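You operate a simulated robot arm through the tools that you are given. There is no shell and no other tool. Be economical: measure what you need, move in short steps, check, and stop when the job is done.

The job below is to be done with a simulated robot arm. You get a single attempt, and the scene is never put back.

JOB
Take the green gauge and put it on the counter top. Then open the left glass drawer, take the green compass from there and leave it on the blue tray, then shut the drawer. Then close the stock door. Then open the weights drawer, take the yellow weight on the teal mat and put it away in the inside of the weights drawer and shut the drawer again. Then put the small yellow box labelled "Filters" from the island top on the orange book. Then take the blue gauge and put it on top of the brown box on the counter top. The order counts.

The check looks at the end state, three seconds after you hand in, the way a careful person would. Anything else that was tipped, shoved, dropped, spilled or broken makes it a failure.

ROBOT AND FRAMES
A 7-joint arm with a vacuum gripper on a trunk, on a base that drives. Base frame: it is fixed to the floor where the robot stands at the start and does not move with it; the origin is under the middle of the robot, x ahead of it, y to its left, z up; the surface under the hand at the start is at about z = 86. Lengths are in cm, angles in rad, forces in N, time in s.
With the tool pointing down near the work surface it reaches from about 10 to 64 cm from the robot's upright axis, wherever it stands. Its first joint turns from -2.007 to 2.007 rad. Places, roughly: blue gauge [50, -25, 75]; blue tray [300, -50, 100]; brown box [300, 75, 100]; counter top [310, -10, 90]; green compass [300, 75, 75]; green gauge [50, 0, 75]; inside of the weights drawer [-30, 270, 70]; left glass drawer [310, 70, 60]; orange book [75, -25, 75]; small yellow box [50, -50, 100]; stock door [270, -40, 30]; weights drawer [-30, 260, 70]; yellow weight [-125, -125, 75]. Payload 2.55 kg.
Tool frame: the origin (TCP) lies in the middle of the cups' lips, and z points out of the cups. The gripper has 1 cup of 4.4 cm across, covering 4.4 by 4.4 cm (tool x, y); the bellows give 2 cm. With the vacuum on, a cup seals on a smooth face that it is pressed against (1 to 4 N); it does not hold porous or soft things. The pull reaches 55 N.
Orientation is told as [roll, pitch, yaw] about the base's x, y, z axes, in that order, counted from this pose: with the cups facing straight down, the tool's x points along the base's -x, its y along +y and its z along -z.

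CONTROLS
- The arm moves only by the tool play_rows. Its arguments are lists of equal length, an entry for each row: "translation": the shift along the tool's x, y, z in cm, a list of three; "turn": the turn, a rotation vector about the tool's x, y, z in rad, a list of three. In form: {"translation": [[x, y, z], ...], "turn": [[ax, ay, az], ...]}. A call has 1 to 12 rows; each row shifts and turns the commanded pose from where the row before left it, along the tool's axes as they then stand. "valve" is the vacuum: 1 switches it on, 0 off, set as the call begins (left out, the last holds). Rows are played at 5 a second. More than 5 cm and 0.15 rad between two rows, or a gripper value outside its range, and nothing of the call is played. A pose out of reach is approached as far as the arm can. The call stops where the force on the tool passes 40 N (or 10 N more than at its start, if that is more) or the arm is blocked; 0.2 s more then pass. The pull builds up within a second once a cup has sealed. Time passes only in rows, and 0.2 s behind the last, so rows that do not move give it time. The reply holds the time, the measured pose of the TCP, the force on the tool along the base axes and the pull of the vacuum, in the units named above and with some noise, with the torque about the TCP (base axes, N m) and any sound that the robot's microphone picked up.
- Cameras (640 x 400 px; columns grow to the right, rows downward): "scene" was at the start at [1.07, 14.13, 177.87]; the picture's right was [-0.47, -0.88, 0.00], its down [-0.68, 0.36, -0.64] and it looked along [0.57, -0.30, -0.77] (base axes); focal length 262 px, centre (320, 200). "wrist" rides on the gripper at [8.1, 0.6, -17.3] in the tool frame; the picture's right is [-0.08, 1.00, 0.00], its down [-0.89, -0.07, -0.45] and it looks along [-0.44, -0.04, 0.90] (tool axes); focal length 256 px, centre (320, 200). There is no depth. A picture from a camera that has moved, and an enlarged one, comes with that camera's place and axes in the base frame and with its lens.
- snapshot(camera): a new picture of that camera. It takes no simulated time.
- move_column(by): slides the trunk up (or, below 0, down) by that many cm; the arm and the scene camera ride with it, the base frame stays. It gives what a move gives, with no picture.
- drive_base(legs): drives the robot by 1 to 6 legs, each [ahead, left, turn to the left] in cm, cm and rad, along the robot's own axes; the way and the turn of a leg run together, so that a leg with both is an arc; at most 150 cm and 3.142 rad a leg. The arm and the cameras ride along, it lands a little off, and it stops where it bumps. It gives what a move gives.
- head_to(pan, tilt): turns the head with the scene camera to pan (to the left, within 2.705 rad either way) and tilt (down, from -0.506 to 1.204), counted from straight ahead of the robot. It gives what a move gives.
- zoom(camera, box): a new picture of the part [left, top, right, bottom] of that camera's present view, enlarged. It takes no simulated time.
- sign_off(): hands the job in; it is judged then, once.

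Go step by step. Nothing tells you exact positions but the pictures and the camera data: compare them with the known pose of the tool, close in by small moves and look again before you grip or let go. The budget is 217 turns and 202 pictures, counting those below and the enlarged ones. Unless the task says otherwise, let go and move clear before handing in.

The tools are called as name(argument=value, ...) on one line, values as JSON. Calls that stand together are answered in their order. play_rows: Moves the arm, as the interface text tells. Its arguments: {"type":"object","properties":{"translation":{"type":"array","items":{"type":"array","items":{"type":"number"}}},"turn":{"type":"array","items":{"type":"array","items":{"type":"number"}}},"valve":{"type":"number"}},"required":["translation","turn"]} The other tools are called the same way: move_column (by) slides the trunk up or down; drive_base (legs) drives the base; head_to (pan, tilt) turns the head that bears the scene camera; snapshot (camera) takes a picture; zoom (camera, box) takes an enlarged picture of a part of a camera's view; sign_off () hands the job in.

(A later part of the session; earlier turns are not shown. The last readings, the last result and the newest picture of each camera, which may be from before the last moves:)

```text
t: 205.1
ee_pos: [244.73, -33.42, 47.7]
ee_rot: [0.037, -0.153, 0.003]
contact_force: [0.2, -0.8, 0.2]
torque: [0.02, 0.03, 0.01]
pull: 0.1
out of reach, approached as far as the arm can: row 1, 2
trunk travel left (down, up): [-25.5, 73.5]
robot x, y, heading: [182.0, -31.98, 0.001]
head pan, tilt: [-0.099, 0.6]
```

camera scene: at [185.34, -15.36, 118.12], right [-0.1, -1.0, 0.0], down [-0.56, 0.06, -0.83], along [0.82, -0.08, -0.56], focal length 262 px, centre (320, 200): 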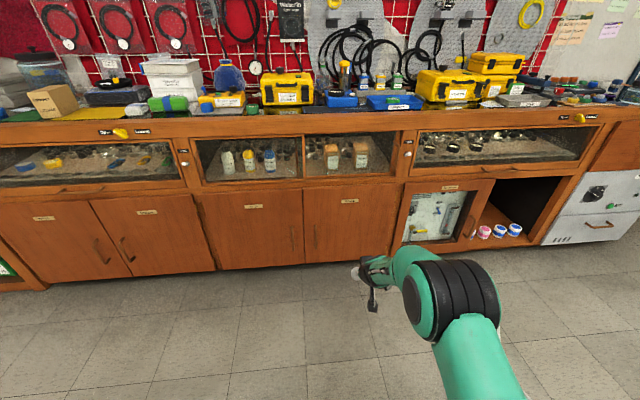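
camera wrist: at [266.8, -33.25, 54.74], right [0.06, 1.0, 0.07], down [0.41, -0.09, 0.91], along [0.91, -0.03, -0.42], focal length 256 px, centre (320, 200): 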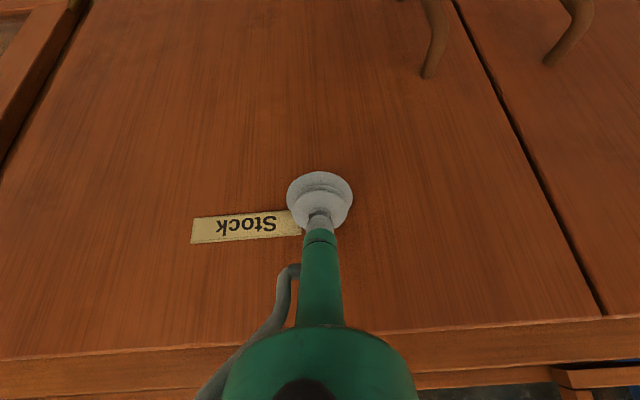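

play_rows(translation=[[2, 0, 0], [3, 0, 0], [4, 0, 0], [4, 0, 0], [4, 0, 0], [4, 0, 0], [4, 0, 0]], turn=[[0, 0.1, 0], [0.037, 0.05, 0], [0, 0, 0], [0, 0, 0], [0, 0, 0], [0, 0, 0], [0, 0, 0]])

move_column(by=40)

move_column(by=22)

head_to(pan=2.2, tilt=0.4)

snapshot(camera="scene")

```text
t: 206.7
ee_pos: [219.75, -33.65, 47.34]
ee_rot: [-0.002, -0.007, 0.01]
contact_force: [0.3, -0.7, 0.0]
torque: [0.01, 0.02, -0.02]
pull: 0.2
trunk travel left (down, up): [-25.5, 73.5]
robot x, y, heading: [182.27, -32.41, -0.003]
head pan, tilt: [-0.099, 0.6]
```

```text
t: 210.6
ee_pos: [219.75, -33.66, 87.37]
ee_rot: [-0.002, -0.007, 0.01]
contact_force: [0.5, 0.1, -0.1]
torque: [0.02, 0.01, -0.02]
pull: 0.0
trunk travel left (down, up): [-65.5, 33.5]
robot x, y, heading: [181.89, -31.53, -0.003]
head pan, tilt: [-0.099, 0.6]
```

```text
t: 212.9
ee_pos: [219.7, -33.7, 109.37]
ee_rot: [-0.001, -0.008, 0.009]
contact_force: [1.0, 0.3, 0.0]
torque: [-0.04, -0.01, 0.02]
pull: 0.0
trunk travel left (down, up): [-87.5, 11.5]
robot x, y, heading: [182.63, -32.41, -0.001]
head pan, tilt: [-0.099, 0.6]
```

```text
t: 215.0
ee_pos: [219.68, -33.69, 109.45]
ee_rot: [-0.001, -0.008, 0.01]
contact_force: [0.7, -0.2, 0.2]
torque: [0.0, -0.03, 0.02]
pull: 0.0
trunk travel left (down, up): [-87.5, 11.5]
robot x, y, heading: [182.35, -32.04, -0.001]
head pan, tilt: [2.201, 0.4]
```

```text
103 pictures are left
camera scene: at [171.08, -6.99, 181.94], right [0.81, 0.59, 0.0], down [0.23, -0.31, -0.92], along [-0.54, 0.74, -0.39], focal length 262 px, centre (320, 200)
```

scene: 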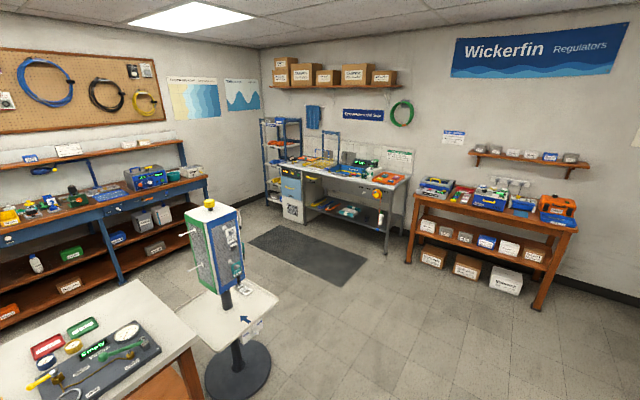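

zoom(camera="scene", box=[255, 130, 425, 240])

```text
3.64 times, centred on (340, 185) of scene
camera zoom: at [171.08, -6.99, 181.94], right [0.81, 0.59, 0.0], down [0.23, -0.31, -0.92], along [-0.54, 0.74, -0.39], focal length 954 px, centre (247, 254)
```

zoom: 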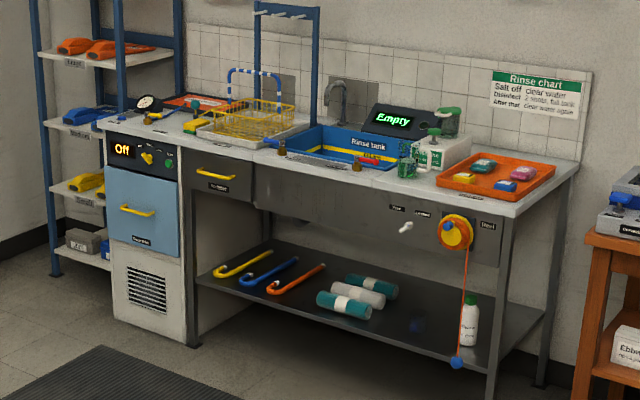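

The weights drawer is the grey one with the yellow handle at about [-37, 260, 70]. Driving around the cart and facing that bench.

drive_base(legs=[[0, 120, 0], [0, 65, 0], [0, 0, 1.571], [0, 110, 0], [0, 105, 0]])

head_to(pan=0, tilt=0.7)

snapshot(camera="scene")

```text
t: 238.4
ee_pos: [-29.77, 195.24, 109.41]
ee_rot: [-0.002, -0.007, 1.557]
contact_force: [-0.4, 0.3, -1.0]
torque: [-0.04, 0.01, 0.0]
pull: 0.1
trunk travel left (down, up): [-87.5, 11.5]
robot x, y, heading: [-32.27, 157.92, 1.549]
head pan, tilt: [2.201, 0.4]
```

```text
t: 240.5
ee_pos: [-29.72, 195.23, 109.4]
ee_rot: [-0.002, -0.007, 1.557]
contact_force: [0.0, -0.3, 0.2]
torque: [0.02, -0.04, -0.01]
pull: 0.0
trunk travel left (down, up): [-87.5, 11.5]
robot x, y, heading: [-31.57, 157.77, 1.554]
head pan, tilt: [0.0, 0.7]
```

```text
101 pictures are left
camera scene: at [-49.27, 160.8, 179.26], right [1.0, -0.02, 0.0], down [-0.01, -0.64, -0.77], along [0.02, 0.76, -0.64], focal length 262 px, centre (320, 200)
```

scene: 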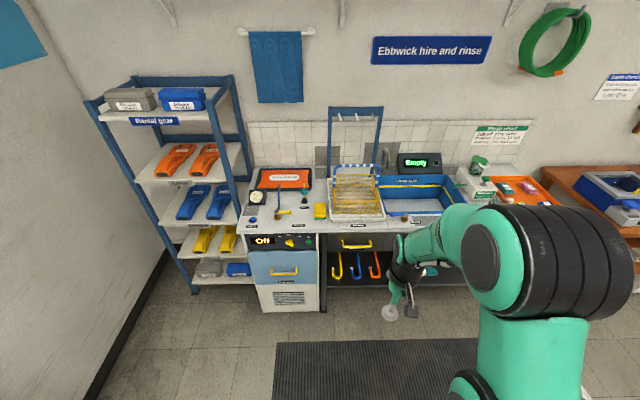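

zoom(camera="scene", box=[230, 160, 450, 310])

snapshot(camera="wrist")

```text
2.67 times, centred on (340, 235) of scene
camera zoom: at [-49.27, 160.8, 179.26], right [1.0, -0.02, 0.0], down [-0.01, -0.64, -0.77], along [0.02, 0.76, -0.64], focal length 700 px, centre (267, 107)
```

zoom: 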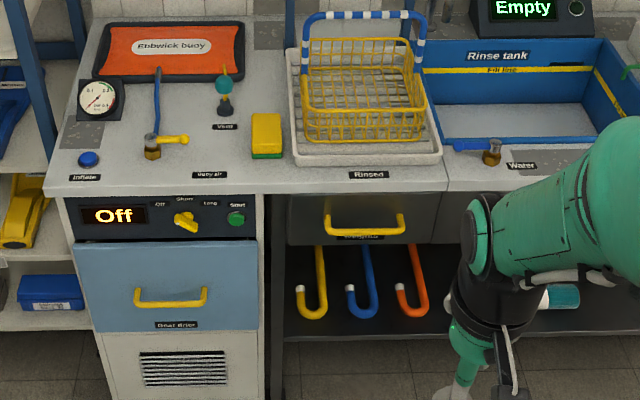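

```text
99 pictures are left
camera wrist: at [-30.5, 187.13, 126.65], right [-1.0, 0.09, 0.0], down [0.08, 0.89, 0.45], along [0.04, 0.45, -0.89], focal length 256 px, centre (320, 200)
```

wrist: 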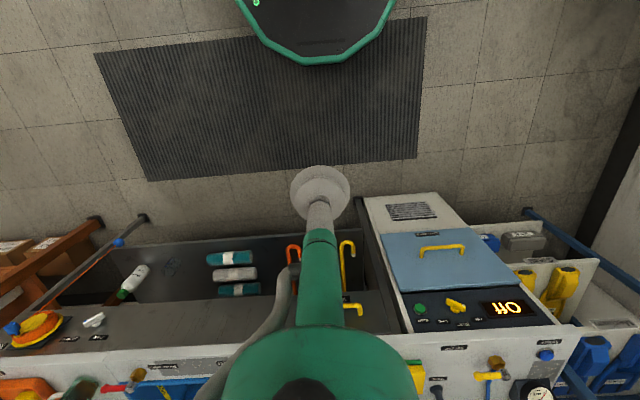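

The drawer front spans about x -43…-15, z 71–84, with its handle in the middle; suction will go on the plate beside the handle. I'll extend, tilt the tool forward and lower for a closer view.

play_rows(translation=[[-4.5, 0, 0], [-4.5, 0, 0], [-4.5, 0, 0], [-4.5, 0, 0], [0, 0, 0], [0, 0, 0], [0, 0, 0], [0, 0, 0], [0, 0, 0], [0, 0, 0], [0, 0, 0]], turn=[[0, 0, 0], [0, 0, 0], [0, 0, 0], [0, 0, 0], [0, -0.14, 0], [0, -0.14, 0], [0, -0.14, 0], [0, -0.14, 0], [0, -0.14, 0], [0, -0.14, 0], [0, -0.14, 0]])

move_column(by=-27)

snapshot(camera="wrist")

```text
t: 242.9
ee_pos: [-29.58, 213.17, 109.54]
ee_rot: [-0.002, -0.988, 1.56]
contact_force: [0.5, 0.0, 0.2]
torque: [-0.05, 0.0, -0.04]
pull: 0.0
out of reach, approached as far as the arm can: row 9
trunk travel left (down, up): [-87.5, 11.5]
robot x, y, heading: [-31.75, 157.94, 1.548]
head pan, tilt: [0.0, 0.7]
```

```text
t: 245.7
ee_pos: [-29.45, 213.24, 82.6]
ee_rot: [-0.003, -0.986, 1.56]
contact_force: [-0.6, 0.1, 0.7]
torque: [0.01, 0.02, 0.02]
pull: 0.1
trunk travel left (down, up): [-60.5, 38.5]
robot x, y, heading: [-31.87, 157.99, 1.555]
head pan, tilt: [0.0, 0.7]
```

```text
98 pictures are left
camera wrist: at [-30.35, 194.45, 85.35], right [-1.0, 0.06, 0.06], down [0.07, 0.12, 0.99], along [0.05, 0.99, -0.12], focal length 256 px, centre (320, 200)
```

wrist: 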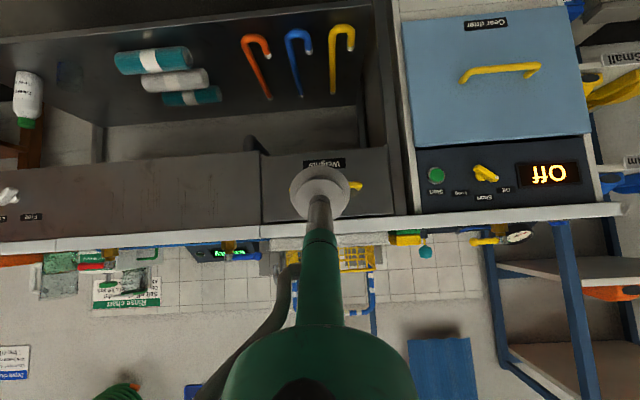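

"Weights" label confirmed. I'll aim at the plate left of the handle (x≈-39, z≈77) and finish tilting to horizontal.

play_rows(translation=[[0, 4.5, 0], [0, 4.5, 0], [0, 0.5, 0], [0, 0, 0], [0, 0, 0], [0, 0, 0]], turn=[[0, 0, 0], [0, 0, 0], [0, -0.13, 0], [0, -0.13, 0], [0, -0.13, 0], [0, -0.12, 0]])

move_column(by=-5.5)

snapshot(camera="wrist")

```text
t: 247.1
ee_pos: [-38.92, 213.35, 82.51]
ee_rot: [-0.03, -1.499, 1.587]
contact_force: [-0.2, 0.2, 0.0]
torque: [-0.06, -0.04, 0.0]
pull: 0.0
trunk travel left (down, up): [-60.5, 38.5]
robot x, y, heading: [-31.71, 157.82, 1.549]
head pan, tilt: [0.0, 0.7]
```

```text
t: 248.0
ee_pos: [-38.9, 213.5, 77.17]
ee_rot: [-0.028, -1.497, 1.586]
contact_force: [-1.0, 0.6, 0.3]
torque: [0.0, 0.02, -0.04]
pull: 0.1
trunk travel left (down, up): [-55.0, 44.0]
robot x, y, heading: [-32.02, 157.8, 1.553]
head pan, tilt: [0.0, 0.7]
```

```text
97 pictures are left
camera wrist: at [-39.84, 195.64, 70.26], right [-1.0, 0.02, 0.08], down [0.06, -0.38, 0.92], along [0.05, 0.93, 0.38], focal length 256 px, centre (320, 200)
```

wrist: 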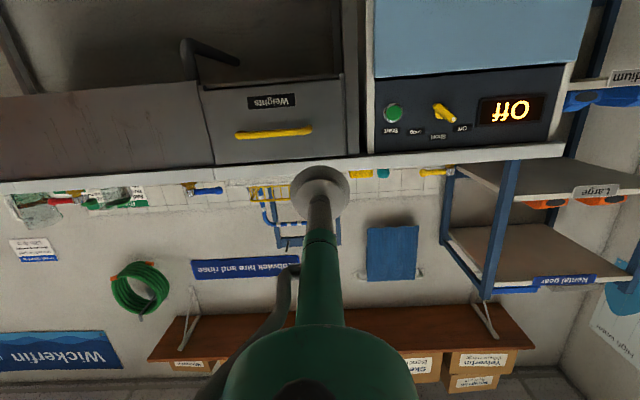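

play_rows(translation=[[0, 1.5, 0]], turn=[[0, -0.04, 0]])

drive_base(legs=[[26, 0, 0]])

snapshot(camera="wrist")

snapshot(camera="scene")

```text
t: 248.4
ee_pos: [-40.3, 213.41, 77.07]
ee_rot: [-0.07, -1.538, 1.627]
contact_force: [-0.5, -0.6, 0.0]
torque: [0.0, -0.02, -0.01]
pull: 0.0
trunk travel left (down, up): [-55.0, 44.0]
robot x, y, heading: [-31.58, 157.52, 1.547]
head pan, tilt: [0.0, 0.7]
```

```text
t: 250.3
ee_pos: [-40.21, 239.55, 76.92]
ee_rot: [-0.067, -1.535, 1.629]
contact_force: [0.0, 0.2, 0.6]
torque: [0.02, -0.02, 0.0]
pull: 0.0
trunk travel left (down, up): [-55.0, 44.0]
robot x, y, heading: [-31.35, 184.05, 1.557]
head pan, tilt: [0.0, 0.7]
```

```text
96 pictures are left
camera wrist: at [-40.96, 222.08, 69.5], right [-1.0, 0.01, 0.08], down [0.07, -0.41, 0.91], along [0.04, 0.91, 0.41], focal length 256 px, centre (320, 200)
```

wrist: 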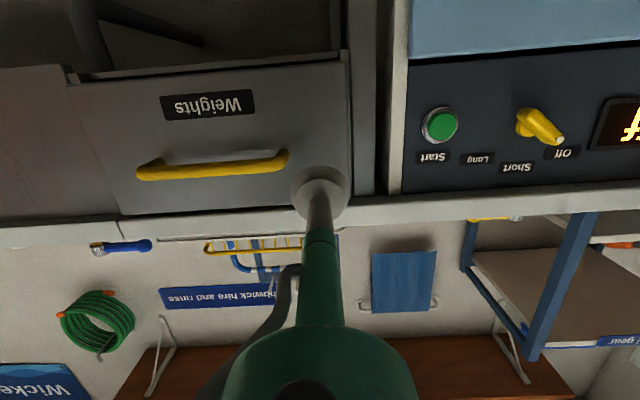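

```text
95 pictures are left
camera scene: at [-48.78, 186.89, 146.75], right [1.0, -0.02, 0.0], down [-0.01, -0.64, -0.76], along [0.01, 0.76, -0.64], focal length 262 px, centre (320, 200)
```

scene: 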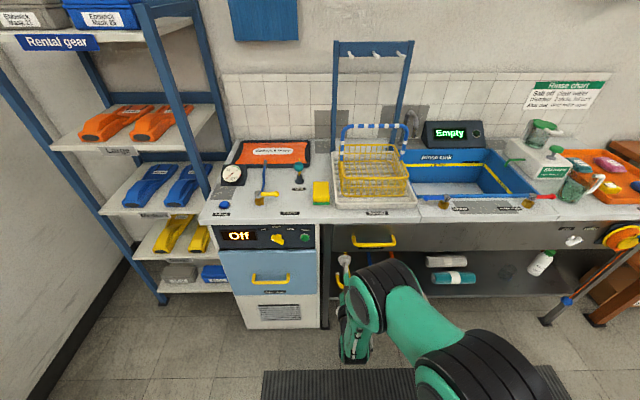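

Aligned: plate between x -43.5 and -36.4 at y≈250. Closing in with the vacuum on.

drive_base(legs=[[7, 0, 0]])

play_rows(translation=[[0, 0, 0.7], [0, 0, 0.5]], turn=[[0, 0, 0], [0, 0, 0]], valve=1)

play_rows(translation=[[0, 0, 0.5], [0, 0, 0.5]], turn=[[0, 0, 0], [0, 0, 0]])

```text
t: 251.3
ee_pos: [-40.08, 246.47, 76.88]
ee_rot: [-0.066, -1.535, 1.63]
contact_force: [-0.3, -0.4, 1.0]
torque: [0.01, 0.02, -0.02]
pull: 0.1
trunk travel left (down, up): [-55.0, 44.0]
robot x, y, heading: [-31.52, 191.17, 1.555]
head pan, tilt: [0.0, 0.7]
```

```text
t: 251.9
ee_pos: [-40.09, 247.69, 76.9]
ee_rot: [-0.063, -1.536, 1.626]
contact_force: [-0.4, -0.2, -0.4]
torque: [0.0, 0.0, 0.02]
pull: 0.0
trunk travel left (down, up): [-55.0, 44.0]
robot x, y, heading: [-31.07, 191.52, 1.553]
head pan, tilt: [0.0, 0.7]
```

```text
t: 252.5
ee_pos: [-40.04, 248.86, 76.87]
ee_rot: [-0.062, -1.537, 1.624]
contact_force: [0.0, -1.2, -0.7]
torque: [0.0, 0.02, 0.03]
pull: 0.1
trunk travel left (down, up): [-55.0, 44.0]
robot x, y, heading: [-31.47, 190.99, 1.559]
head pan, tilt: [0.0, 0.7]
```

play_rows(translation=[[0, 0, 0.5], [0, 0, 0.5]], turn=[[0, 0, 0], [0, 0, 0]])

play_rows(translation=[[0, 0, 0.5], [0, 0, 0.4]], turn=[[0, 0, 0], [0, 0, 0]])

```text
t: 253.1
ee_pos: [-40.08, 249.66, 77.05]
ee_rot: [-0.022, -1.543, 1.587]
contact_force: [-0.2, 2.9, 4.5]
torque: [0.11, 0.39, 0.08]
pull: 54.8
trunk travel left (down, up): [-55.0, 44.0]
robot x, y, heading: [-31.54, 191.01, 1.555]
head pan, tilt: [0.0, 0.7]
```

```text
t: 253.7
ee_pos: [-40.03, 250.0, 76.91]
ee_rot: [-0.119, -1.538, 1.685]
contact_force: [-3.4, -34.7, 13.4]
torque: [0.19, 0.95, -0.1]
pull: 54.9
trunk travel left (down, up): [-55.0, 44.0]
robot x, y, heading: [-31.32, 190.74, 1.552]
head pan, tilt: [0.0, 0.7]
```

Sealed on the drawer plate. Pulling by driving back.

drive_base(legs=[[-6, 0, 0]])

snapshot(camera="scene")

```text
t: 254.7
ee_pos: [-40.1, 244.47, 76.93]
ee_rot: [-0.072, -1.54, 1.637]
contact_force: [-0.6, 0.1, 5.6]
torque: [0.02, -0.27, 0.11]
pull: 54.7
trunk travel left (down, up): [-55.0, 44.0]
robot x, y, heading: [-31.32, 184.82, 1.552]
head pan, tilt: [0.0, 0.7]
```

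```text
94 pictures are left
camera scene: at [-48.76, 187.59, 146.76], right [1.0, -0.02, 0.0], down [-0.01, -0.64, -0.77], along [0.01, 0.77, -0.64], focal length 262 px, centre (320, 200)
```

scene: 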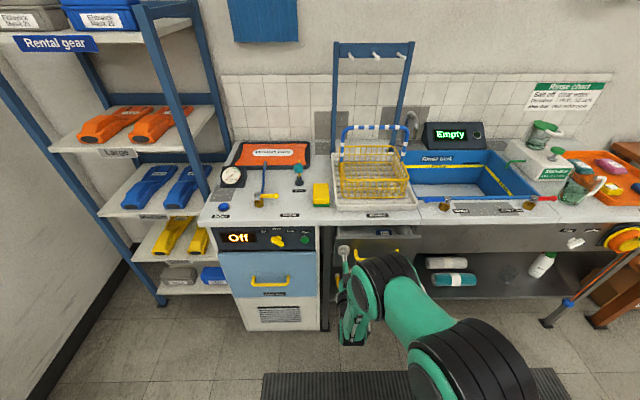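

The drawer is coming out. Pulling it further.

drive_base(legs=[[-15, 0, 0]])

snapshot(camera="scene")

```text
t: 256.0
ee_pos: [-40.07, 229.48, 76.95]
ee_rot: [-0.03, -1.539, 1.588]
contact_force: [14.3, 0.6, 4.3]
torque: [0.1, -0.29, 0.3]
pull: 55.0
trunk travel left (down, up): [-55.0, 44.0]
robot x, y, heading: [-31.77, 170.17, 1.554]
head pan, tilt: [0.0, 0.7]
```

```text
93 pictures are left
camera scene: at [-48.79, 172.65, 146.79], right [1.0, -0.02, 0.0], down [-0.01, -0.64, -0.77], along [0.01, 0.77, -0.64], focal length 262 px, centre (320, 200)
```

scene: 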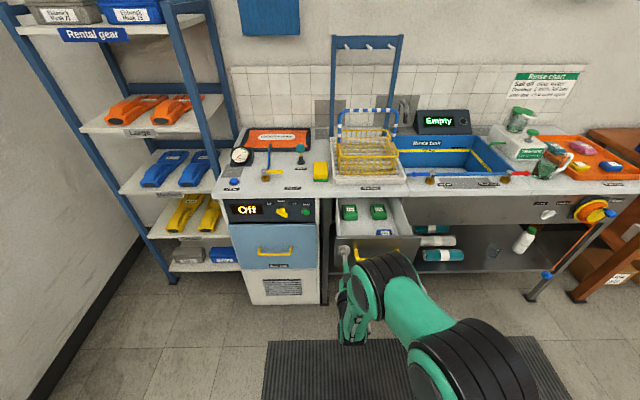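

drive_base(legs=[[-4, 0, 0]])

zoom(camera="scene", box=[300, 160, 440, 280])

```text
t: 256.9
ee_pos: [-40.19, 225.57, 77.0]
ee_rot: [-0.052, -1.539, 1.608]
contact_force: [8.9, -0.6, 3.5]
torque: [0.05, 0.17, 0.37]
pull: 55.1
trunk travel left (down, up): [-55.0, 44.0]
robot x, y, heading: [-31.3, 166.04, 1.55]
head pan, tilt: [0.0, 0.7]
```

```text
3.33 times, centred on (370, 220) of scene
camera zoom: at [-48.94, 168.62, 146.77], right [1.0, -0.02, 0.0], down [-0.01, -0.64, -0.77], along [0.01, 0.77, -0.64], focal length 875 px, centre (153, 133)
```

zoom: 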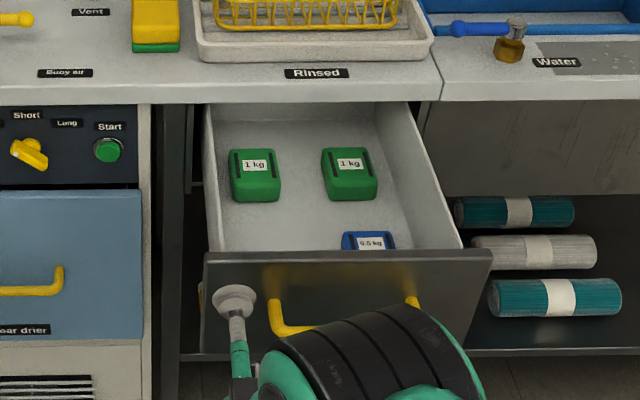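

Good: two green weights and a blue one, with free room at the left front. Releasing, backing off and levelling the tool while extended.

play_rows(translation=[[0, 0, 0], [0, 0, 0], [0, 0, 0], [0, 0, 0], [0, 0, 0], [0, 0, 0]], turn=[[0, 0, 0], [0, 0, 0], [0, 0, 0], [0, 0, 0], [0, 0, 0], [0, 0, 0]], valve=0)

drive_base(legs=[[-15, 0, 0]])

play_rows(translation=[[0, 0, 0], [0, 0, 0], [0, 0, 0], [0, 0, 0], [0, 0, 0], [0, 0, 0], [0, 0, 0]], turn=[[0, 0.14, 0], [0, 0.14, 0], [0, 0.14, 0], [0, 0.14, 0], [0, 0.14, 0], [0, 0.14, 0], [0, 0.14, 0]])

```text
t: 258.3
ee_pos: [-40.13, 225.58, 76.86]
ee_rot: [-0.074, -1.537, 1.633]
contact_force: [-0.9, -0.1, -0.1]
torque: [-0.01, 0.01, 0.01]
pull: 0.0
trunk travel left (down, up): [-55.0, 44.0]
robot x, y, heading: [-31.61, 165.99, 1.555]
head pan, tilt: [0.0, 0.7]
```

```text
t: 259.7
ee_pos: [-40.51, 210.49, 77.07]
ee_rot: [-0.076, -1.539, 1.634]
contact_force: [0.6, -0.4, 0.3]
torque: [-0.02, 0.0, 0.02]
pull: 0.1
trunk travel left (down, up): [-55.0, 44.0]
robot x, y, heading: [-31.75, 150.95, 1.555]
head pan, tilt: [0.0, 0.7]
```

```text
t: 261.3
ee_pos: [-40.23, 210.4, 76.78]
ee_rot: [-0.01, -0.594, 1.562]
contact_force: [-0.3, 0.1, 0.1]
torque: [0.08, 0.05, -0.01]
pull: 0.1
trunk travel left (down, up): [-55.0, 44.0]
robot x, y, heading: [-31.9, 150.76, 1.56]
head pan, tilt: [0.0, 0.7]
```

play_rows(translation=[[0, 0, 0], [0, 0, 0], [0, 0, 0], [0, 0, 0], [0, 0, 0], [4, -2, 0], [4, -2, 0], [4, -2, 0], [4, -2, 0], [4, 0, 0], [4, 0, 0]], turn=[[0, 0.12, 0], [0, 0.12, 0], [0, 0.12, 0], [0, 0.12, 0], [0, 0.114, 0], [0, 0, 0], [0, 0, 0], [0, 0, 0], [0, 0, 0], [0, 0, 0], [0, 0, 0]])

move_column(by=32.5)

drive_base(legs=[[0, 14, 0], [0, 0, 1.571], [0, 130, 0], [0, 150, 0]])

snapshot(camera="scene")

```text
t: 263.7
ee_pos: [-32.3, 182.71, 70.28]
ee_rot: [-0.121, -0.168, 1.539]
contact_force: [-0.1, -0.6, 0.6]
torque: [-0.05, 0.01, -0.06]
pull: 0.0
out of reach, approached as far as the arm can: row 1, 2, 4, 5
trunk travel left (down, up): [-55.0, 44.0]
robot x, y, heading: [-32.1, 151.12, 1.556]
head pan, tilt: [0.0, 0.7]
```

```text
t: 266.9
ee_pos: [-32.2, 182.94, 102.63]
ee_rot: [-0.123, -0.167, 1.537]
contact_force: [-0.4, 0.2, 0.5]
torque: [-0.02, 0.02, -0.02]
pull: 0.1
trunk travel left (down, up): [-87.5, 11.5]
robot x, y, heading: [-31.99, 150.49, 1.553]
head pan, tilt: [0.0, 0.7]
```

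```text
t: 285.5
ee_pos: [-86.85, -133.68, 102.73]
ee_rot: [-0.122, -0.166, 3.065]
contact_force: [-0.5, -0.8, 0.6]
torque: [-0.02, 0.02, 0.0]
pull: 0.1
trunk travel left (down, up): [-87.5, 11.5]
robot x, y, heading: [-55.05, -134.65, 3.088]
head pan, tilt: [0.0, 0.7]
```

```text
91 pictures are left
camera scene: at [-58.21, -152.12, 179.26], right [0.06, 1.0, 0.0], down [0.64, -0.04, -0.76], along [-0.76, 0.04, -0.64], focal length 262 px, centre (320, 200)
```

scene: 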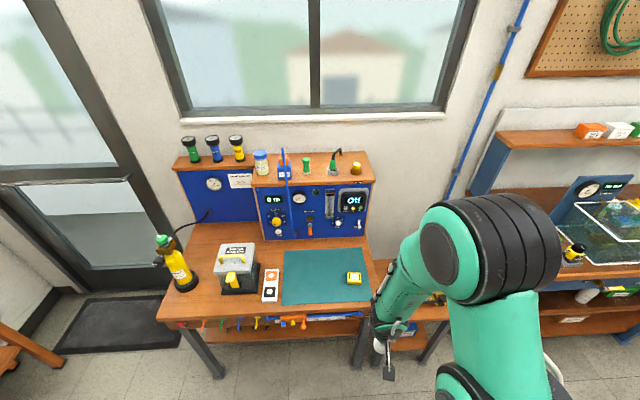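

The yellow weight on the teal mat is near [-123, -134, 78]. First I'll extend and level the tool properly.

play_rows(translation=[[-4, 0, -1], [-4, 0, -1], [-4, 0, -1], [-4, 0, -1], [-4, 0, -1], [0, 0, 0], [0, 0, 0]], turn=[[0, -0.11, 0], [0, -0.11, 0], [0, -0.11, 0], [0, 0, 0], [0, 0, 0], [-0.06, 0, 0], [-0.06, 0, 0]])

play_rows(translation=[[0, 0, 0], [0, 0, 0], [0, 0, 0], [0, 0, 0], [0, 0, 0]], turn=[[0, 0.12, 0], [0, 0.12, 0], [0, 0.12, 0], [0, 0.12, 0], [0, 0, 0]])

```text
t: 287.1
ee_pos: [-103.5, -133.72, 114.28]
ee_rot: [-0.05, -0.487, 3.109]
contact_force: [0.3, 0.5, 0.7]
torque: [-0.04, 0.05, 0.03]
pull: 0.0
trunk travel left (down, up): [-87.5, 11.5]
robot x, y, heading: [-54.58, -134.4, 3.089]
head pan, tilt: [0.0, 0.7]
```

```text
t: 288.3
ee_pos: [-103.41, -132.65, 111.48]
ee_rot: [-0.036, -0.402, 3.111]
contact_force: [-0.3, -0.1, -0.3]
torque: [0.02, -0.01, -0.01]
pull: 0.0
out of reach, approached as far as the arm can: row 1, 2, 3, 4
trunk travel left (down, up): [-87.5, 11.5]
robot x, y, heading: [-55.05, -134.82, 3.084]
head pan, tilt: [0.0, 0.7]
```

play_rows(translation=[[0, 0, 0], [0, 0, 0], [-3, 0, 0], [0, 0, 0], [0, 0, 0]], turn=[[-0.06, 0, 0], [-0.03, 0, 0.03], [0, 0.1, 0], [0, 0.1, 0], [0, 0.1, 0]])

snapshot(camera="scene")

```text
t: 289.5
ee_pos: [-105.08, -133.45, 108.82]
ee_rot: [0.056, -0.466, 3.108]
contact_force: [0.0, 0.5, -0.4]
torque: [-0.01, -0.03, 0.01]
pull: 0.1
out of reach, approached as far as the arm can: row 1, 2, 3, 4, 5
trunk travel left (down, up): [-87.5, 11.5]
robot x, y, heading: [-55.19, -135.08, 3.08]
head pan, tilt: [0.0, 0.7]
```

```text
90 pictures are left
camera scene: at [-58.19, -152.15, 179.25], right [0.06, 1.0, 0.0], down [0.64, -0.04, -0.77], along [-0.76, 0.04, -0.64], focal length 262 px, centre (320, 200)
```

scene: 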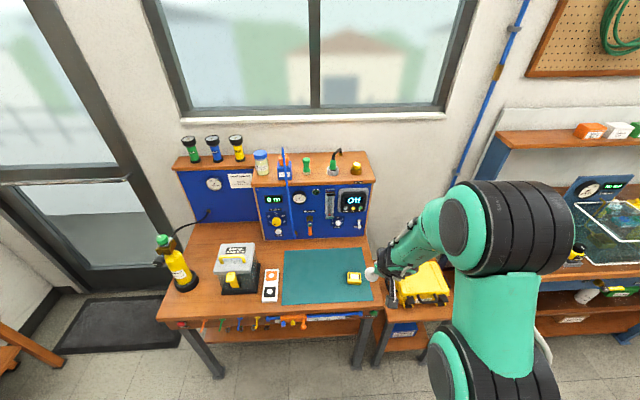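

play_rows(translation=[[0, 0, 0], [0, 0, 0], [0, 0, 0], [-3, 0, 2], [-3, 0, 2], [-3, 0, 2], [0, 0, 0]], turn=[[0, -0.14, 0], [0, -0.14, 0], [0, -0.14, 0], [0, 0, 0], [0, 0, 0], [0, 0, 0], [0, 0, 0]])

play_rows(translation=[[0, 0, 0], [0, 0, 0], [0, 0, 0], [0, 0, 0], [0, 0, 0]], turn=[[0.05, 0.1, 0], [0, 0.1, 0], [0, 0.1, 0], [0, 0.1, 0], [0, 0, 0]])

```text
t: 291.1
ee_pos: [-115.68, -133.41, 110.59]
ee_rot: [0.05, -0.679, 3.099]
contact_force: [-0.8, 0.5, 0.0]
torque: [-0.01, 0.03, 0.0]
pull: 0.0
out of reach, approached as far as the arm can: row 1, 2, 3
trunk travel left (down, up): [-87.5, 11.5]
robot x, y, heading: [-54.93, -134.25, 3.085]
head pan, tilt: [0.0, 0.7]
```

```text
t: 292.3
ee_pos: [-114.86, -135.3, 108.97]
ee_rot: [0.128, -0.519, 3.109]
contact_force: [0.0, -0.6, 0.6]
torque: [-0.01, -0.01, 0.02]
pull: 0.1
out of reach, approached as far as the arm can: row 1, 2, 3, 4
trunk travel left (down, up): [-87.5, 11.5]
robot x, y, heading: [-55.21, -134.85, 3.089]
head pan, tilt: [0.0, 0.7]
```

play_rows(translation=[[0, 0, 0], [0, 0, 0], [0, 0, 0], [0, 0, -2], [0, 0, -2], [0, 0, 0]], turn=[[0, -0.14, 0], [0, -0.14, 0], [0, -0.1, 0], [0.12, 0, 0], [0.12, 0, 0], [0.12, 0, 0]])

play_rows(translation=[[0, 0, 0], [0, 0, 0], [0, 0, 0], [0, 0, 0], [0, 0, 0], [0, 0, 0], [0, 0, 0]], turn=[[0, 0.13, 0], [0, 0.13, 0], [0, 0.13, 0], [0, 0.13, 0], [0, 0.13, 0], [0, 0.13, 0], [0, 0, 0]])

snapshot(camera="scene")

```text
t: 293.7
ee_pos: [-115.72, -135.11, 107.71]
ee_rot: [0.066, -0.763, 3.052]
contact_force: [-0.1, -0.1, -0.7]
torque: [0.02, 0.01, -0.02]
pull: 0.1
out of reach, approached as far as the arm can: row 1, 4, 5, 6
trunk travel left (down, up): [-87.5, 11.5]
robot x, y, heading: [-54.84, -134.48, 3.084]
head pan, tilt: [0.0, 0.7]
```

```text
t: 295.3
ee_pos: [-113.4, -135.18, 105.39]
ee_rot: [-0.075, -0.255, 3.021]
contact_force: [-0.1, -0.7, 0.5]
torque: [-0.03, -0.01, 0.03]
pull: 0.0
out of reach, approached as far as the arm can: row 3, 4, 5, 6
trunk travel left (down, up): [-87.5, 11.5]
robot x, y, heading: [-54.71, -134.74, 3.085]
head pan, tilt: [0.0, 0.7]
```

```text
89 pictures are left
camera scene: at [-58.15, -152.01, 179.27], right [0.06, 1.0, 0.0], down [0.64, -0.04, -0.77], along [-0.76, 0.04, -0.64], focal length 262 px, centre (320, 200)
```

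scene: 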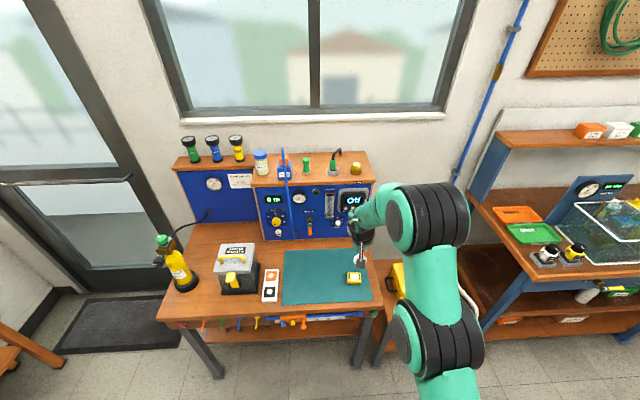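

play_rows(translation=[[0, 0, 0], [0, 0, 0], [0, 0, 0], [0, 0, 0], [0, 0, 0]], turn=[[0.1, 0, 0], [0, 0.1, 0], [0, 0.1, 0], [0, 0.05, 0], [0, 0, 0]])

play_rows(translation=[[0, 0, 0], [0, 0, 0], [0, 0, 0], [0, 0, 0]], turn=[[-0.06, 0, 0], [-0.06, 0, 0], [0, 0.06, 0], [0, 0, 0]])

```text
t: 296.5
ee_pos: [-110.55, -134.72, 103.34]
ee_rot: [-0.201, -0.028, 2.991]
contact_force: [-0.1, 0.2, -0.2]
torque: [0.01, 0.02, 0.01]
pull: 0.0
out of reach, approached as far as the arm can: row 2, 3, 4
trunk travel left (down, up): [-87.5, 11.5]
robot x, y, heading: [-54.83, -135.03, 3.083]
head pan, tilt: [0.0, 0.7]
```

```text
t: 297.5
ee_pos: [-109.84, -134.25, 102.97]
ee_rot: [-0.225, 0.013, 2.985]
contact_force: [1.0, 0.3, 0.0]
torque: [-0.02, 0.01, -0.03]
pull: 0.0
out of reach, approached as far as the arm can: row 1, 2, 3
trunk travel left (down, up): [-87.5, 11.5]
robot x, y, heading: [-55.09, -134.73, 3.079]
head pan, tilt: [0.0, 0.7]
```

Same state as the earlier recovery; repeating that recipe (pitch forward, correct roll, level).

play_rows(translation=[[0, 0, 0], [0, 0, 0], [0, 0, 0], [0, 0, 0], [0, 0, 0], [0, 0, 0], [0, 0, 0]], turn=[[0, -0.14, 0], [0, -0.14, 0], [0, -0.14, 0], [0, -0.14, 0], [-0.1, 0, 0], [-0.1, 0, 0], [0, 0, 0]])

```text
t: 299.1
ee_pos: [-109.89, -134.3, 102.94]
ee_rot: [-0.033, -0.517, 3.101]
contact_force: [-0.6, -0.7, 0.1]
torque: [0.04, 0.03, -0.01]
pull: 0.1
trunk travel left (down, up): [-87.5, 11.5]
robot x, y, heading: [-54.84, -134.73, 3.089]
head pan, tilt: [0.0, 0.7]
```

play_rows(translation=[[0, 0, 0], [0, 0, 0], [0, 0, 0], [0, 0, 0], [0, 0, 0], [0, 0, 0]], turn=[[-0.025, 0, 0.012], [0, 0.13, 0], [0, 0.13, 0], [0, 0.13, 0], [0, 0.127, 0], [0, 0, 0]])

snapshot(camera="wrist")

```text
t: 300.5
ee_pos: [-109.88, -134.31, 103.01]
ee_rot: [0.001, -0.001, 3.088]
contact_force: [0.3, -1.1, -0.4]
torque: [-0.01, -0.01, -0.02]
pull: 0.1
out of reach, approached as far as the arm can: row 2
trunk travel left (down, up): [-87.5, 11.5]
robot x, y, heading: [-55.06, -134.71, 3.084]
head pan, tilt: [0.0, 0.7]
```

```text
88 pictures are left
camera wrist: at [-101.88, -135.29, 120.26], right [-0.13, -0.99, 0.0], down [-0.89, 0.12, 0.45], along [-0.44, 0.06, -0.9], focal length 256 px, centre (320, 200)
```

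wrist: 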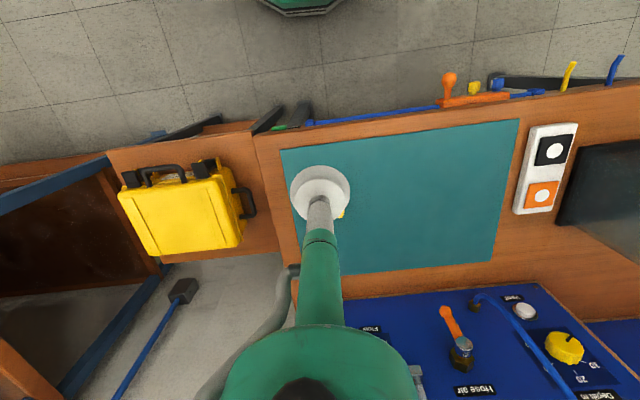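

Levelled. The weight is just past the cup; driving ahead 16 cm.

drive_base(legs=[[12, 0, 0]])

zoom(camera="scene", box=[260, 200, 460, 330])

snapshot(camera="wrist")

```text
t: 301.7
ee_pos: [-121.77, -133.49, 102.95]
ee_rot: [-0.001, -0.001, 3.088]
contact_force: [0.4, 0.8, -0.3]
torque: [-0.01, -0.05, 0.01]
pull: 0.1
trunk travel left (down, up): [-87.5, 11.5]
robot x, y, heading: [-67.11, -134.25, 3.077]
head pan, tilt: [0.0, 0.7]
```

```text
3.08 times, centred on (360, 265) of scene
camera zoom: at [-70.12, -151.4, 179.26], right [0.06, 1.0, 0.0], down [0.64, -0.04, -0.76], along [-0.76, 0.04, -0.64], focal length 808 px, centre (197, 0)
```

zoom: 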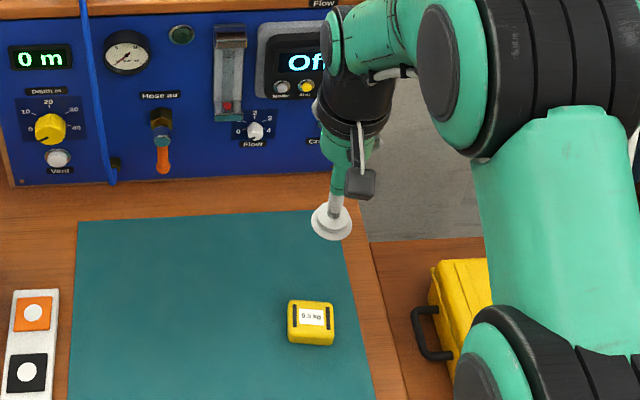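

```text
86 pictures are left
camera wrist: at [-113.79, -134.54, 120.2], right [-0.13, -0.99, 0.0], down [-0.89, 0.12, 0.45], along [-0.44, 0.06, -0.9], focal length 256 px, centre (320, 200)
```

wrist: 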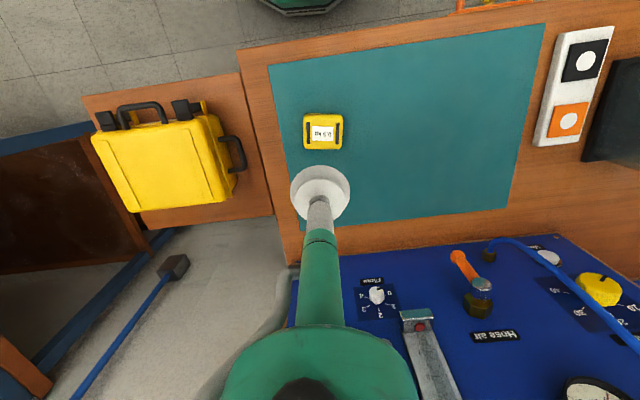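

play_rows(translation=[[0, 0.4, 4.5], [0, 0, 4.5], [0, 0, 3]], turn=[[0, 0, 0], [0, 0, 0], [0, 0, 0]])

snapshot(camera="wrist")

zoom(camera="scene", box=[260, 200, 460, 330])

```text
t: 302.5
ee_pos: [-122.05, -133.97, 90.76]
ee_rot: [0.001, -0.002, 3.087]
contact_force: [-0.6, 0.4, -0.5]
torque: [0.01, -0.01, -0.03]
pull: 0.1
trunk travel left (down, up): [-87.5, 11.5]
robot x, y, heading: [-66.98, -134.0, 3.08]
head pan, tilt: [0.0, 0.7]
```

```text
85 pictures are left
camera wrist: at [-113.94, -134.9, 108.05], right [-0.13, -0.99, 0.0], down [-0.89, 0.12, 0.45], along [-0.44, 0.06, -0.89], focal length 256 px, centre (320, 200)
```

wrist: 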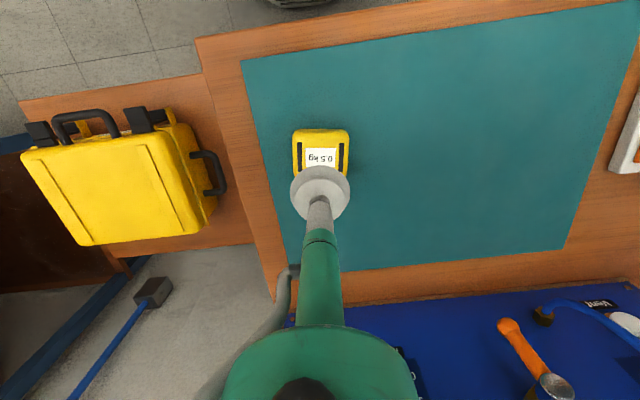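

```text
3.08 times, centred on (360, 265) of scene
camera zoom: at [-70.09, -151.41, 179.26], right [0.06, 1.0, 0.0], down [0.64, -0.04, -0.76], along [-0.76, 0.04, -0.64], focal length 808 px, centre (197, 0)
```

zoom: 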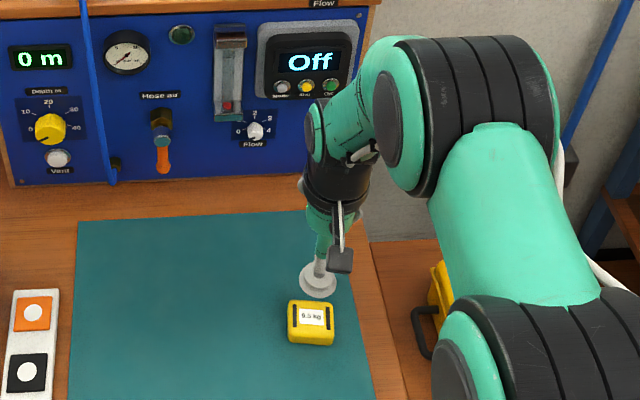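

play_rows(translation=[[0.8, 0, 2], [0, 0, 2], [0, 0, 1]], turn=[[0, 0, 0], [0, 0, 0], [0, 0, 0]], valve=1)

snapshot(camera="wrist")

```text
t: 303.3
ee_pos: [-120.86, -134.24, 85.97]
ee_rot: [0.001, -0.002, 3.089]
contact_force: [0.2, 0.8, -0.1]
torque: [0.0, 0.01, -0.02]
pull: 0.1
trunk travel left (down, up): [-87.5, 11.5]
robot x, y, heading: [-66.34, -133.98, 3.086]
head pan, tilt: [0.0, 0.7]
```

```text
83 pictures are left
camera wrist: at [-113.01, -135.18, 103.19], right [-0.13, -0.99, 0.0], down [-0.89, 0.12, 0.45], along [-0.44, 0.06, -0.89], focal length 256 px, centre (320, 200)
```

wrist: 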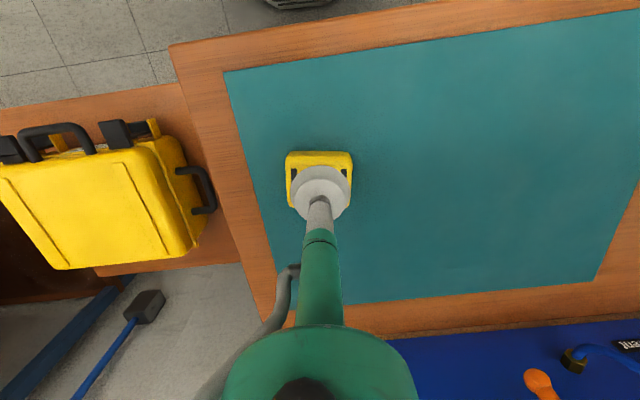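

play_rows(translation=[[0, 0, 0.6], [0, 0, 0.6]], turn=[[0, 0, 0], [0, 0, 0]])

play_rows(translation=[[0, 0, 0.5], [0, 0, 0.5]], turn=[[0, 0, 0], [0, 0, 0]])

play_rows(translation=[[0, 0, 0.5], [0, 0, 0.5]], turn=[[0, 0, 0], [0, 0, 0]])

```text
t: 303.9
ee_pos: [-121.01, -134.03, 84.62]
ee_rot: [-0.001, -0.001, 3.088]
contact_force: [-0.4, -0.9, 0.3]
torque: [-0.01, -0.05, 0.0]
pull: 0.1
trunk travel left (down, up): [-87.5, 11.5]
robot x, y, heading: [-66.85, -134.39, 3.076]
head pan, tilt: [0.0, 0.7]
```

```text
t: 304.5
ee_pos: [-121.05, -134.05, 83.7]
ee_rot: [0.0, -0.001, 3.087]
contact_force: [-0.6, 0.5, 0.3]
torque: [0.02, -0.03, -0.02]
pull: 0.1
trunk travel left (down, up): [-87.5, 11.5]
robot x, y, heading: [-66.38, -133.87, 3.085]
head pan, tilt: [0.0, 0.7]
```

```text
t: 305.1
ee_pos: [-121.13, -134.0, 82.81]
ee_rot: [0.0, -0.001, 3.087]
contact_force: [-0.2, 0.1, 0.0]
torque: [-0.01, 0.01, 0.02]
pull: 0.1
trunk travel left (down, up): [-87.5, 11.5]
robot x, y, heading: [-66.66, -134.06, 3.079]
head pan, tilt: [0.0, 0.7]
```

play_rows(translation=[[0, 0, 0.5], [0, 0, 0.5]], turn=[[0, 0, 0], [0, 0, 0]])

play_rows(translation=[[0, 0, 0.4], [0, 0, 0.4]], turn=[[0, 0, 0], [0, 0, 0]])

zoom(camera="scene", box=[300, 220, 420, 300])

```text
t: 305.7
ee_pos: [-121.04, -134.14, 81.75]
ee_rot: [-0.001, -0.001, 3.087]
contact_force: [-1.0, 0.9, 3.2]
torque: [-0.03, 0.0, 0.0]
pull: 0.0
trunk travel left (down, up): [-87.5, 11.5]
robot x, y, heading: [-66.64, -133.76, 3.082]
head pan, tilt: [0.0, 0.7]
```

```text
t: 306.3
ee_pos: [-121.1, -134.01, 80.82]
ee_rot: [-0.001, -0.002, 3.088]
contact_force: [-1.8, 1.3, 5.8]
torque: [-0.04, -0.07, -0.03]
pull: 0.0
trunk travel left (down, up): [-87.5, 11.5]
robot x, y, heading: [-66.78, -133.98, 3.08]
head pan, tilt: [0.0, 0.7]
```

```text
5.00 times, centred on (360, 260) of scene
camera zoom: at [-70.05, -151.39, 179.27], right [0.06, 1.0, 0.0], down [0.64, -0.04, -0.77], along [-0.76, 0.04, -0.64], focal length 1312 px, centre (120, -100)
```

zoom: 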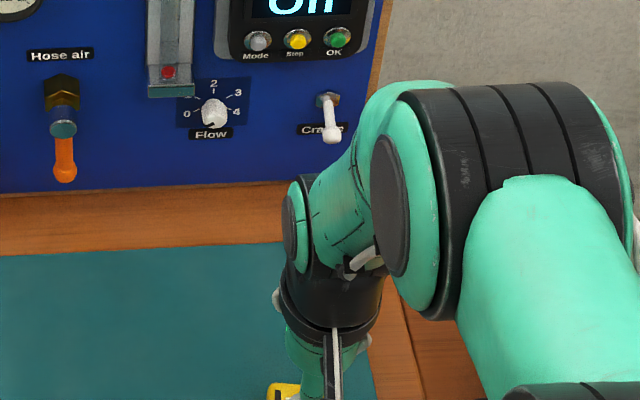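

Touching but not sealing. I'll lift slightly and look at how the cup sits on the weight.

play_rows(translation=[[0, 0, -2], [3, 0, -4], [4, 0, 0]], turn=[[0, 0, 0], [0, 0, 0], [0, 0, 0]], valve=0)

zoom(camera="wrist", box=[240, 120, 400, 240])

snapshot(camera="wrist")

```text
t: 307.1
ee_pos: [-113.94, -134.35, 86.94]
ee_rot: [-0.001, -0.002, 3.088]
contact_force: [-0.3, -0.2, 0.2]
torque: [0.02, 0.0, 0.0]
pull: 0.0
trunk travel left (down, up): [-87.5, 11.5]
robot x, y, heading: [-67.12, -133.76, 3.086]
head pan, tilt: [0.0, 0.7]
```

```text
3.33 times, centred on (320, 180) of wrist
camera zoom: at [-105.89, -135.35, 104.19], right [-0.13, -0.99, 0.0], down [-0.89, 0.12, 0.45], along [-0.44, 0.06, -0.89], focal length 853 px, centre (320, 267)
```

zoom: 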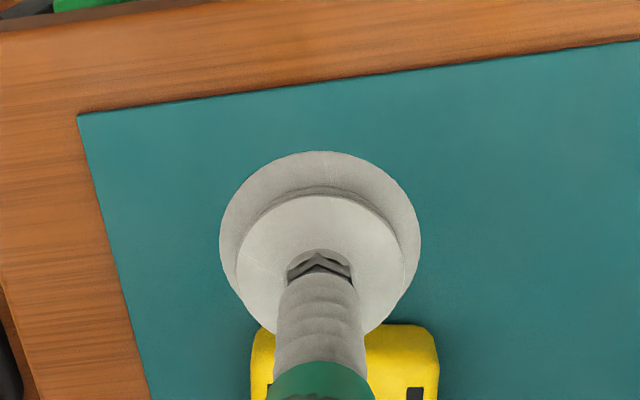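

```text
80 pictures are left
camera wrist: at [-105.89, -135.35, 104.19], right [-0.13, -0.99, 0.0], down [-0.89, 0.12, 0.45], along [-0.44, 0.06, -0.89], focal length 256 px, centre (320, 200)
```

wrist: 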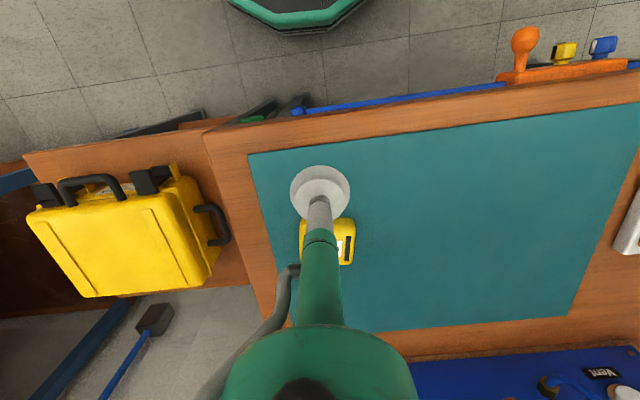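

play_rows(translation=[[-2, -4, 0], [-2, -4, 0]], turn=[[0, 0, 0], [0, 0, 0]])

zoom(camera="wrist", box=[340, 130, 460, 240])

zoom(camera="scene", box=[310, 240, 390, 300])

```text
t: 307.7
ee_pos: [-117.68, -126.21, 86.84]
ee_rot: [0.002, -0.001, 3.087]
contact_force: [-0.4, -0.1, 0.2]
torque: [-0.02, 0.02, -0.02]
pull: 0.0
trunk travel left (down, up): [-87.5, 11.5]
robot x, y, heading: [-66.34, -133.95, 3.084]
head pan, tilt: [0.0, 0.7]
```

```text
3.64 times, centred on (400, 185) of wrist
camera zoom: at [-109.54, -127.14, 104.24], right [-0.13, -0.99, 0.0], down [-0.89, 0.12, 0.45], along [-0.44, 0.06, -0.9], focal length 931 px, centre (29, 254)
```

zoom: 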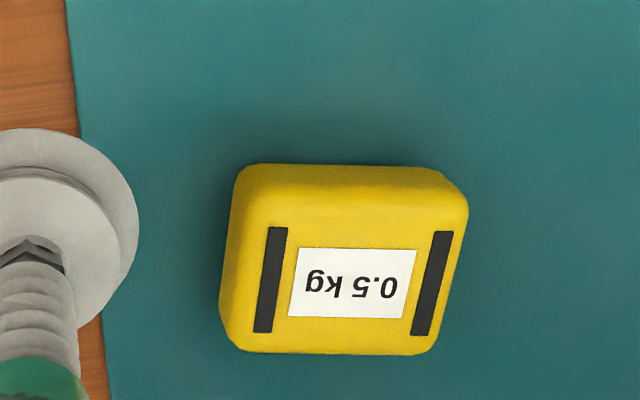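

```text
6.67 times, centred on (350, 270) of scene
camera zoom: at [-70.12, -151.3, 179.27], right [0.06, 1.0, 0.0], down [0.64, -0.04, -0.76], along [-0.76, 0.04, -0.64], focal length 1750 px, centre (120, -267)
```

zoom: 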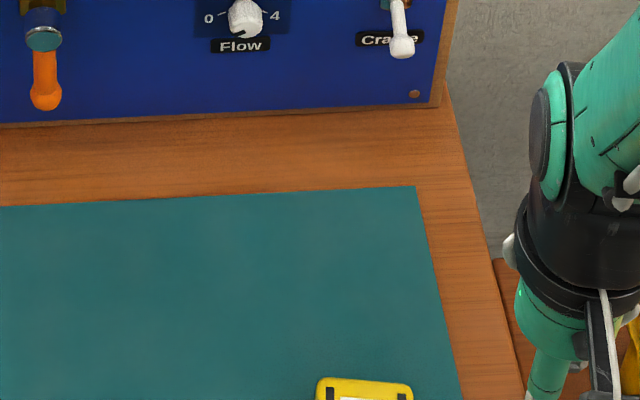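

The top face centre is at about [-122.5, -134.2, 82]; I had been 1.3 cm short. Re-centring and pressing again.

play_rows(translation=[[-2.2, 4.1, 0], [-2.2, 4.1, 0], [0, 0, 2], [0, 0, 1.5]], turn=[[0, 0, 0], [0, 0, 0], [0, 0, 0], [0, 0, 0]], valve=1)

play_rows(translation=[[0, 0, 0.5], [0, 0, 0.5]], turn=[[0, 0, 0], [0, 0, 0]])

play_rows(translation=[[0, 0, 0.5], [0, 0, 0.3]], turn=[[0, 0, 0], [0, 0, 0]])

```text
t: 308.7
ee_pos: [-122.38, -134.14, 83.26]
ee_rot: [-0.001, 0.001, 3.086]
contact_force: [0.5, -0.5, 0.0]
torque: [0.01, 0.02, -0.01]
pull: 54.8
trunk travel left (down, up): [-87.5, 11.5]
robot x, y, heading: [-66.78, -133.86, 3.079]
head pan, tilt: [0.0, 0.7]
```

```text
t: 309.3
ee_pos: [-122.34, -134.1, 82.88]
ee_rot: [-0.001, -0.006, 3.087]
contact_force: [9.8, 2.3, 25.8]
torque: [0.05, -0.36, -0.06]
pull: 55.1
trunk travel left (down, up): [-87.5, 11.5]
robot x, y, heading: [-66.91, -133.61, 3.084]
head pan, tilt: [0.0, 0.7]
```

```text
t: 309.7
ee_pos: [-122.53, -134.15, 82.69]
ee_rot: [0.0, -0.002, 3.086]
contact_force: [12.2, 0.3, 22.5]
torque: [0.03, -0.13, -0.03]
pull: 54.6
trunk travel left (down, up): [-87.5, 11.5]
robot x, y, heading: [-66.66, -134.16, 3.088]
head pan, tilt: [0.0, 0.7]
stopped in row 1: the force on the tool passed its limit at 41 N (the readings are from after the stop); the commanded pose is now the measured one
```

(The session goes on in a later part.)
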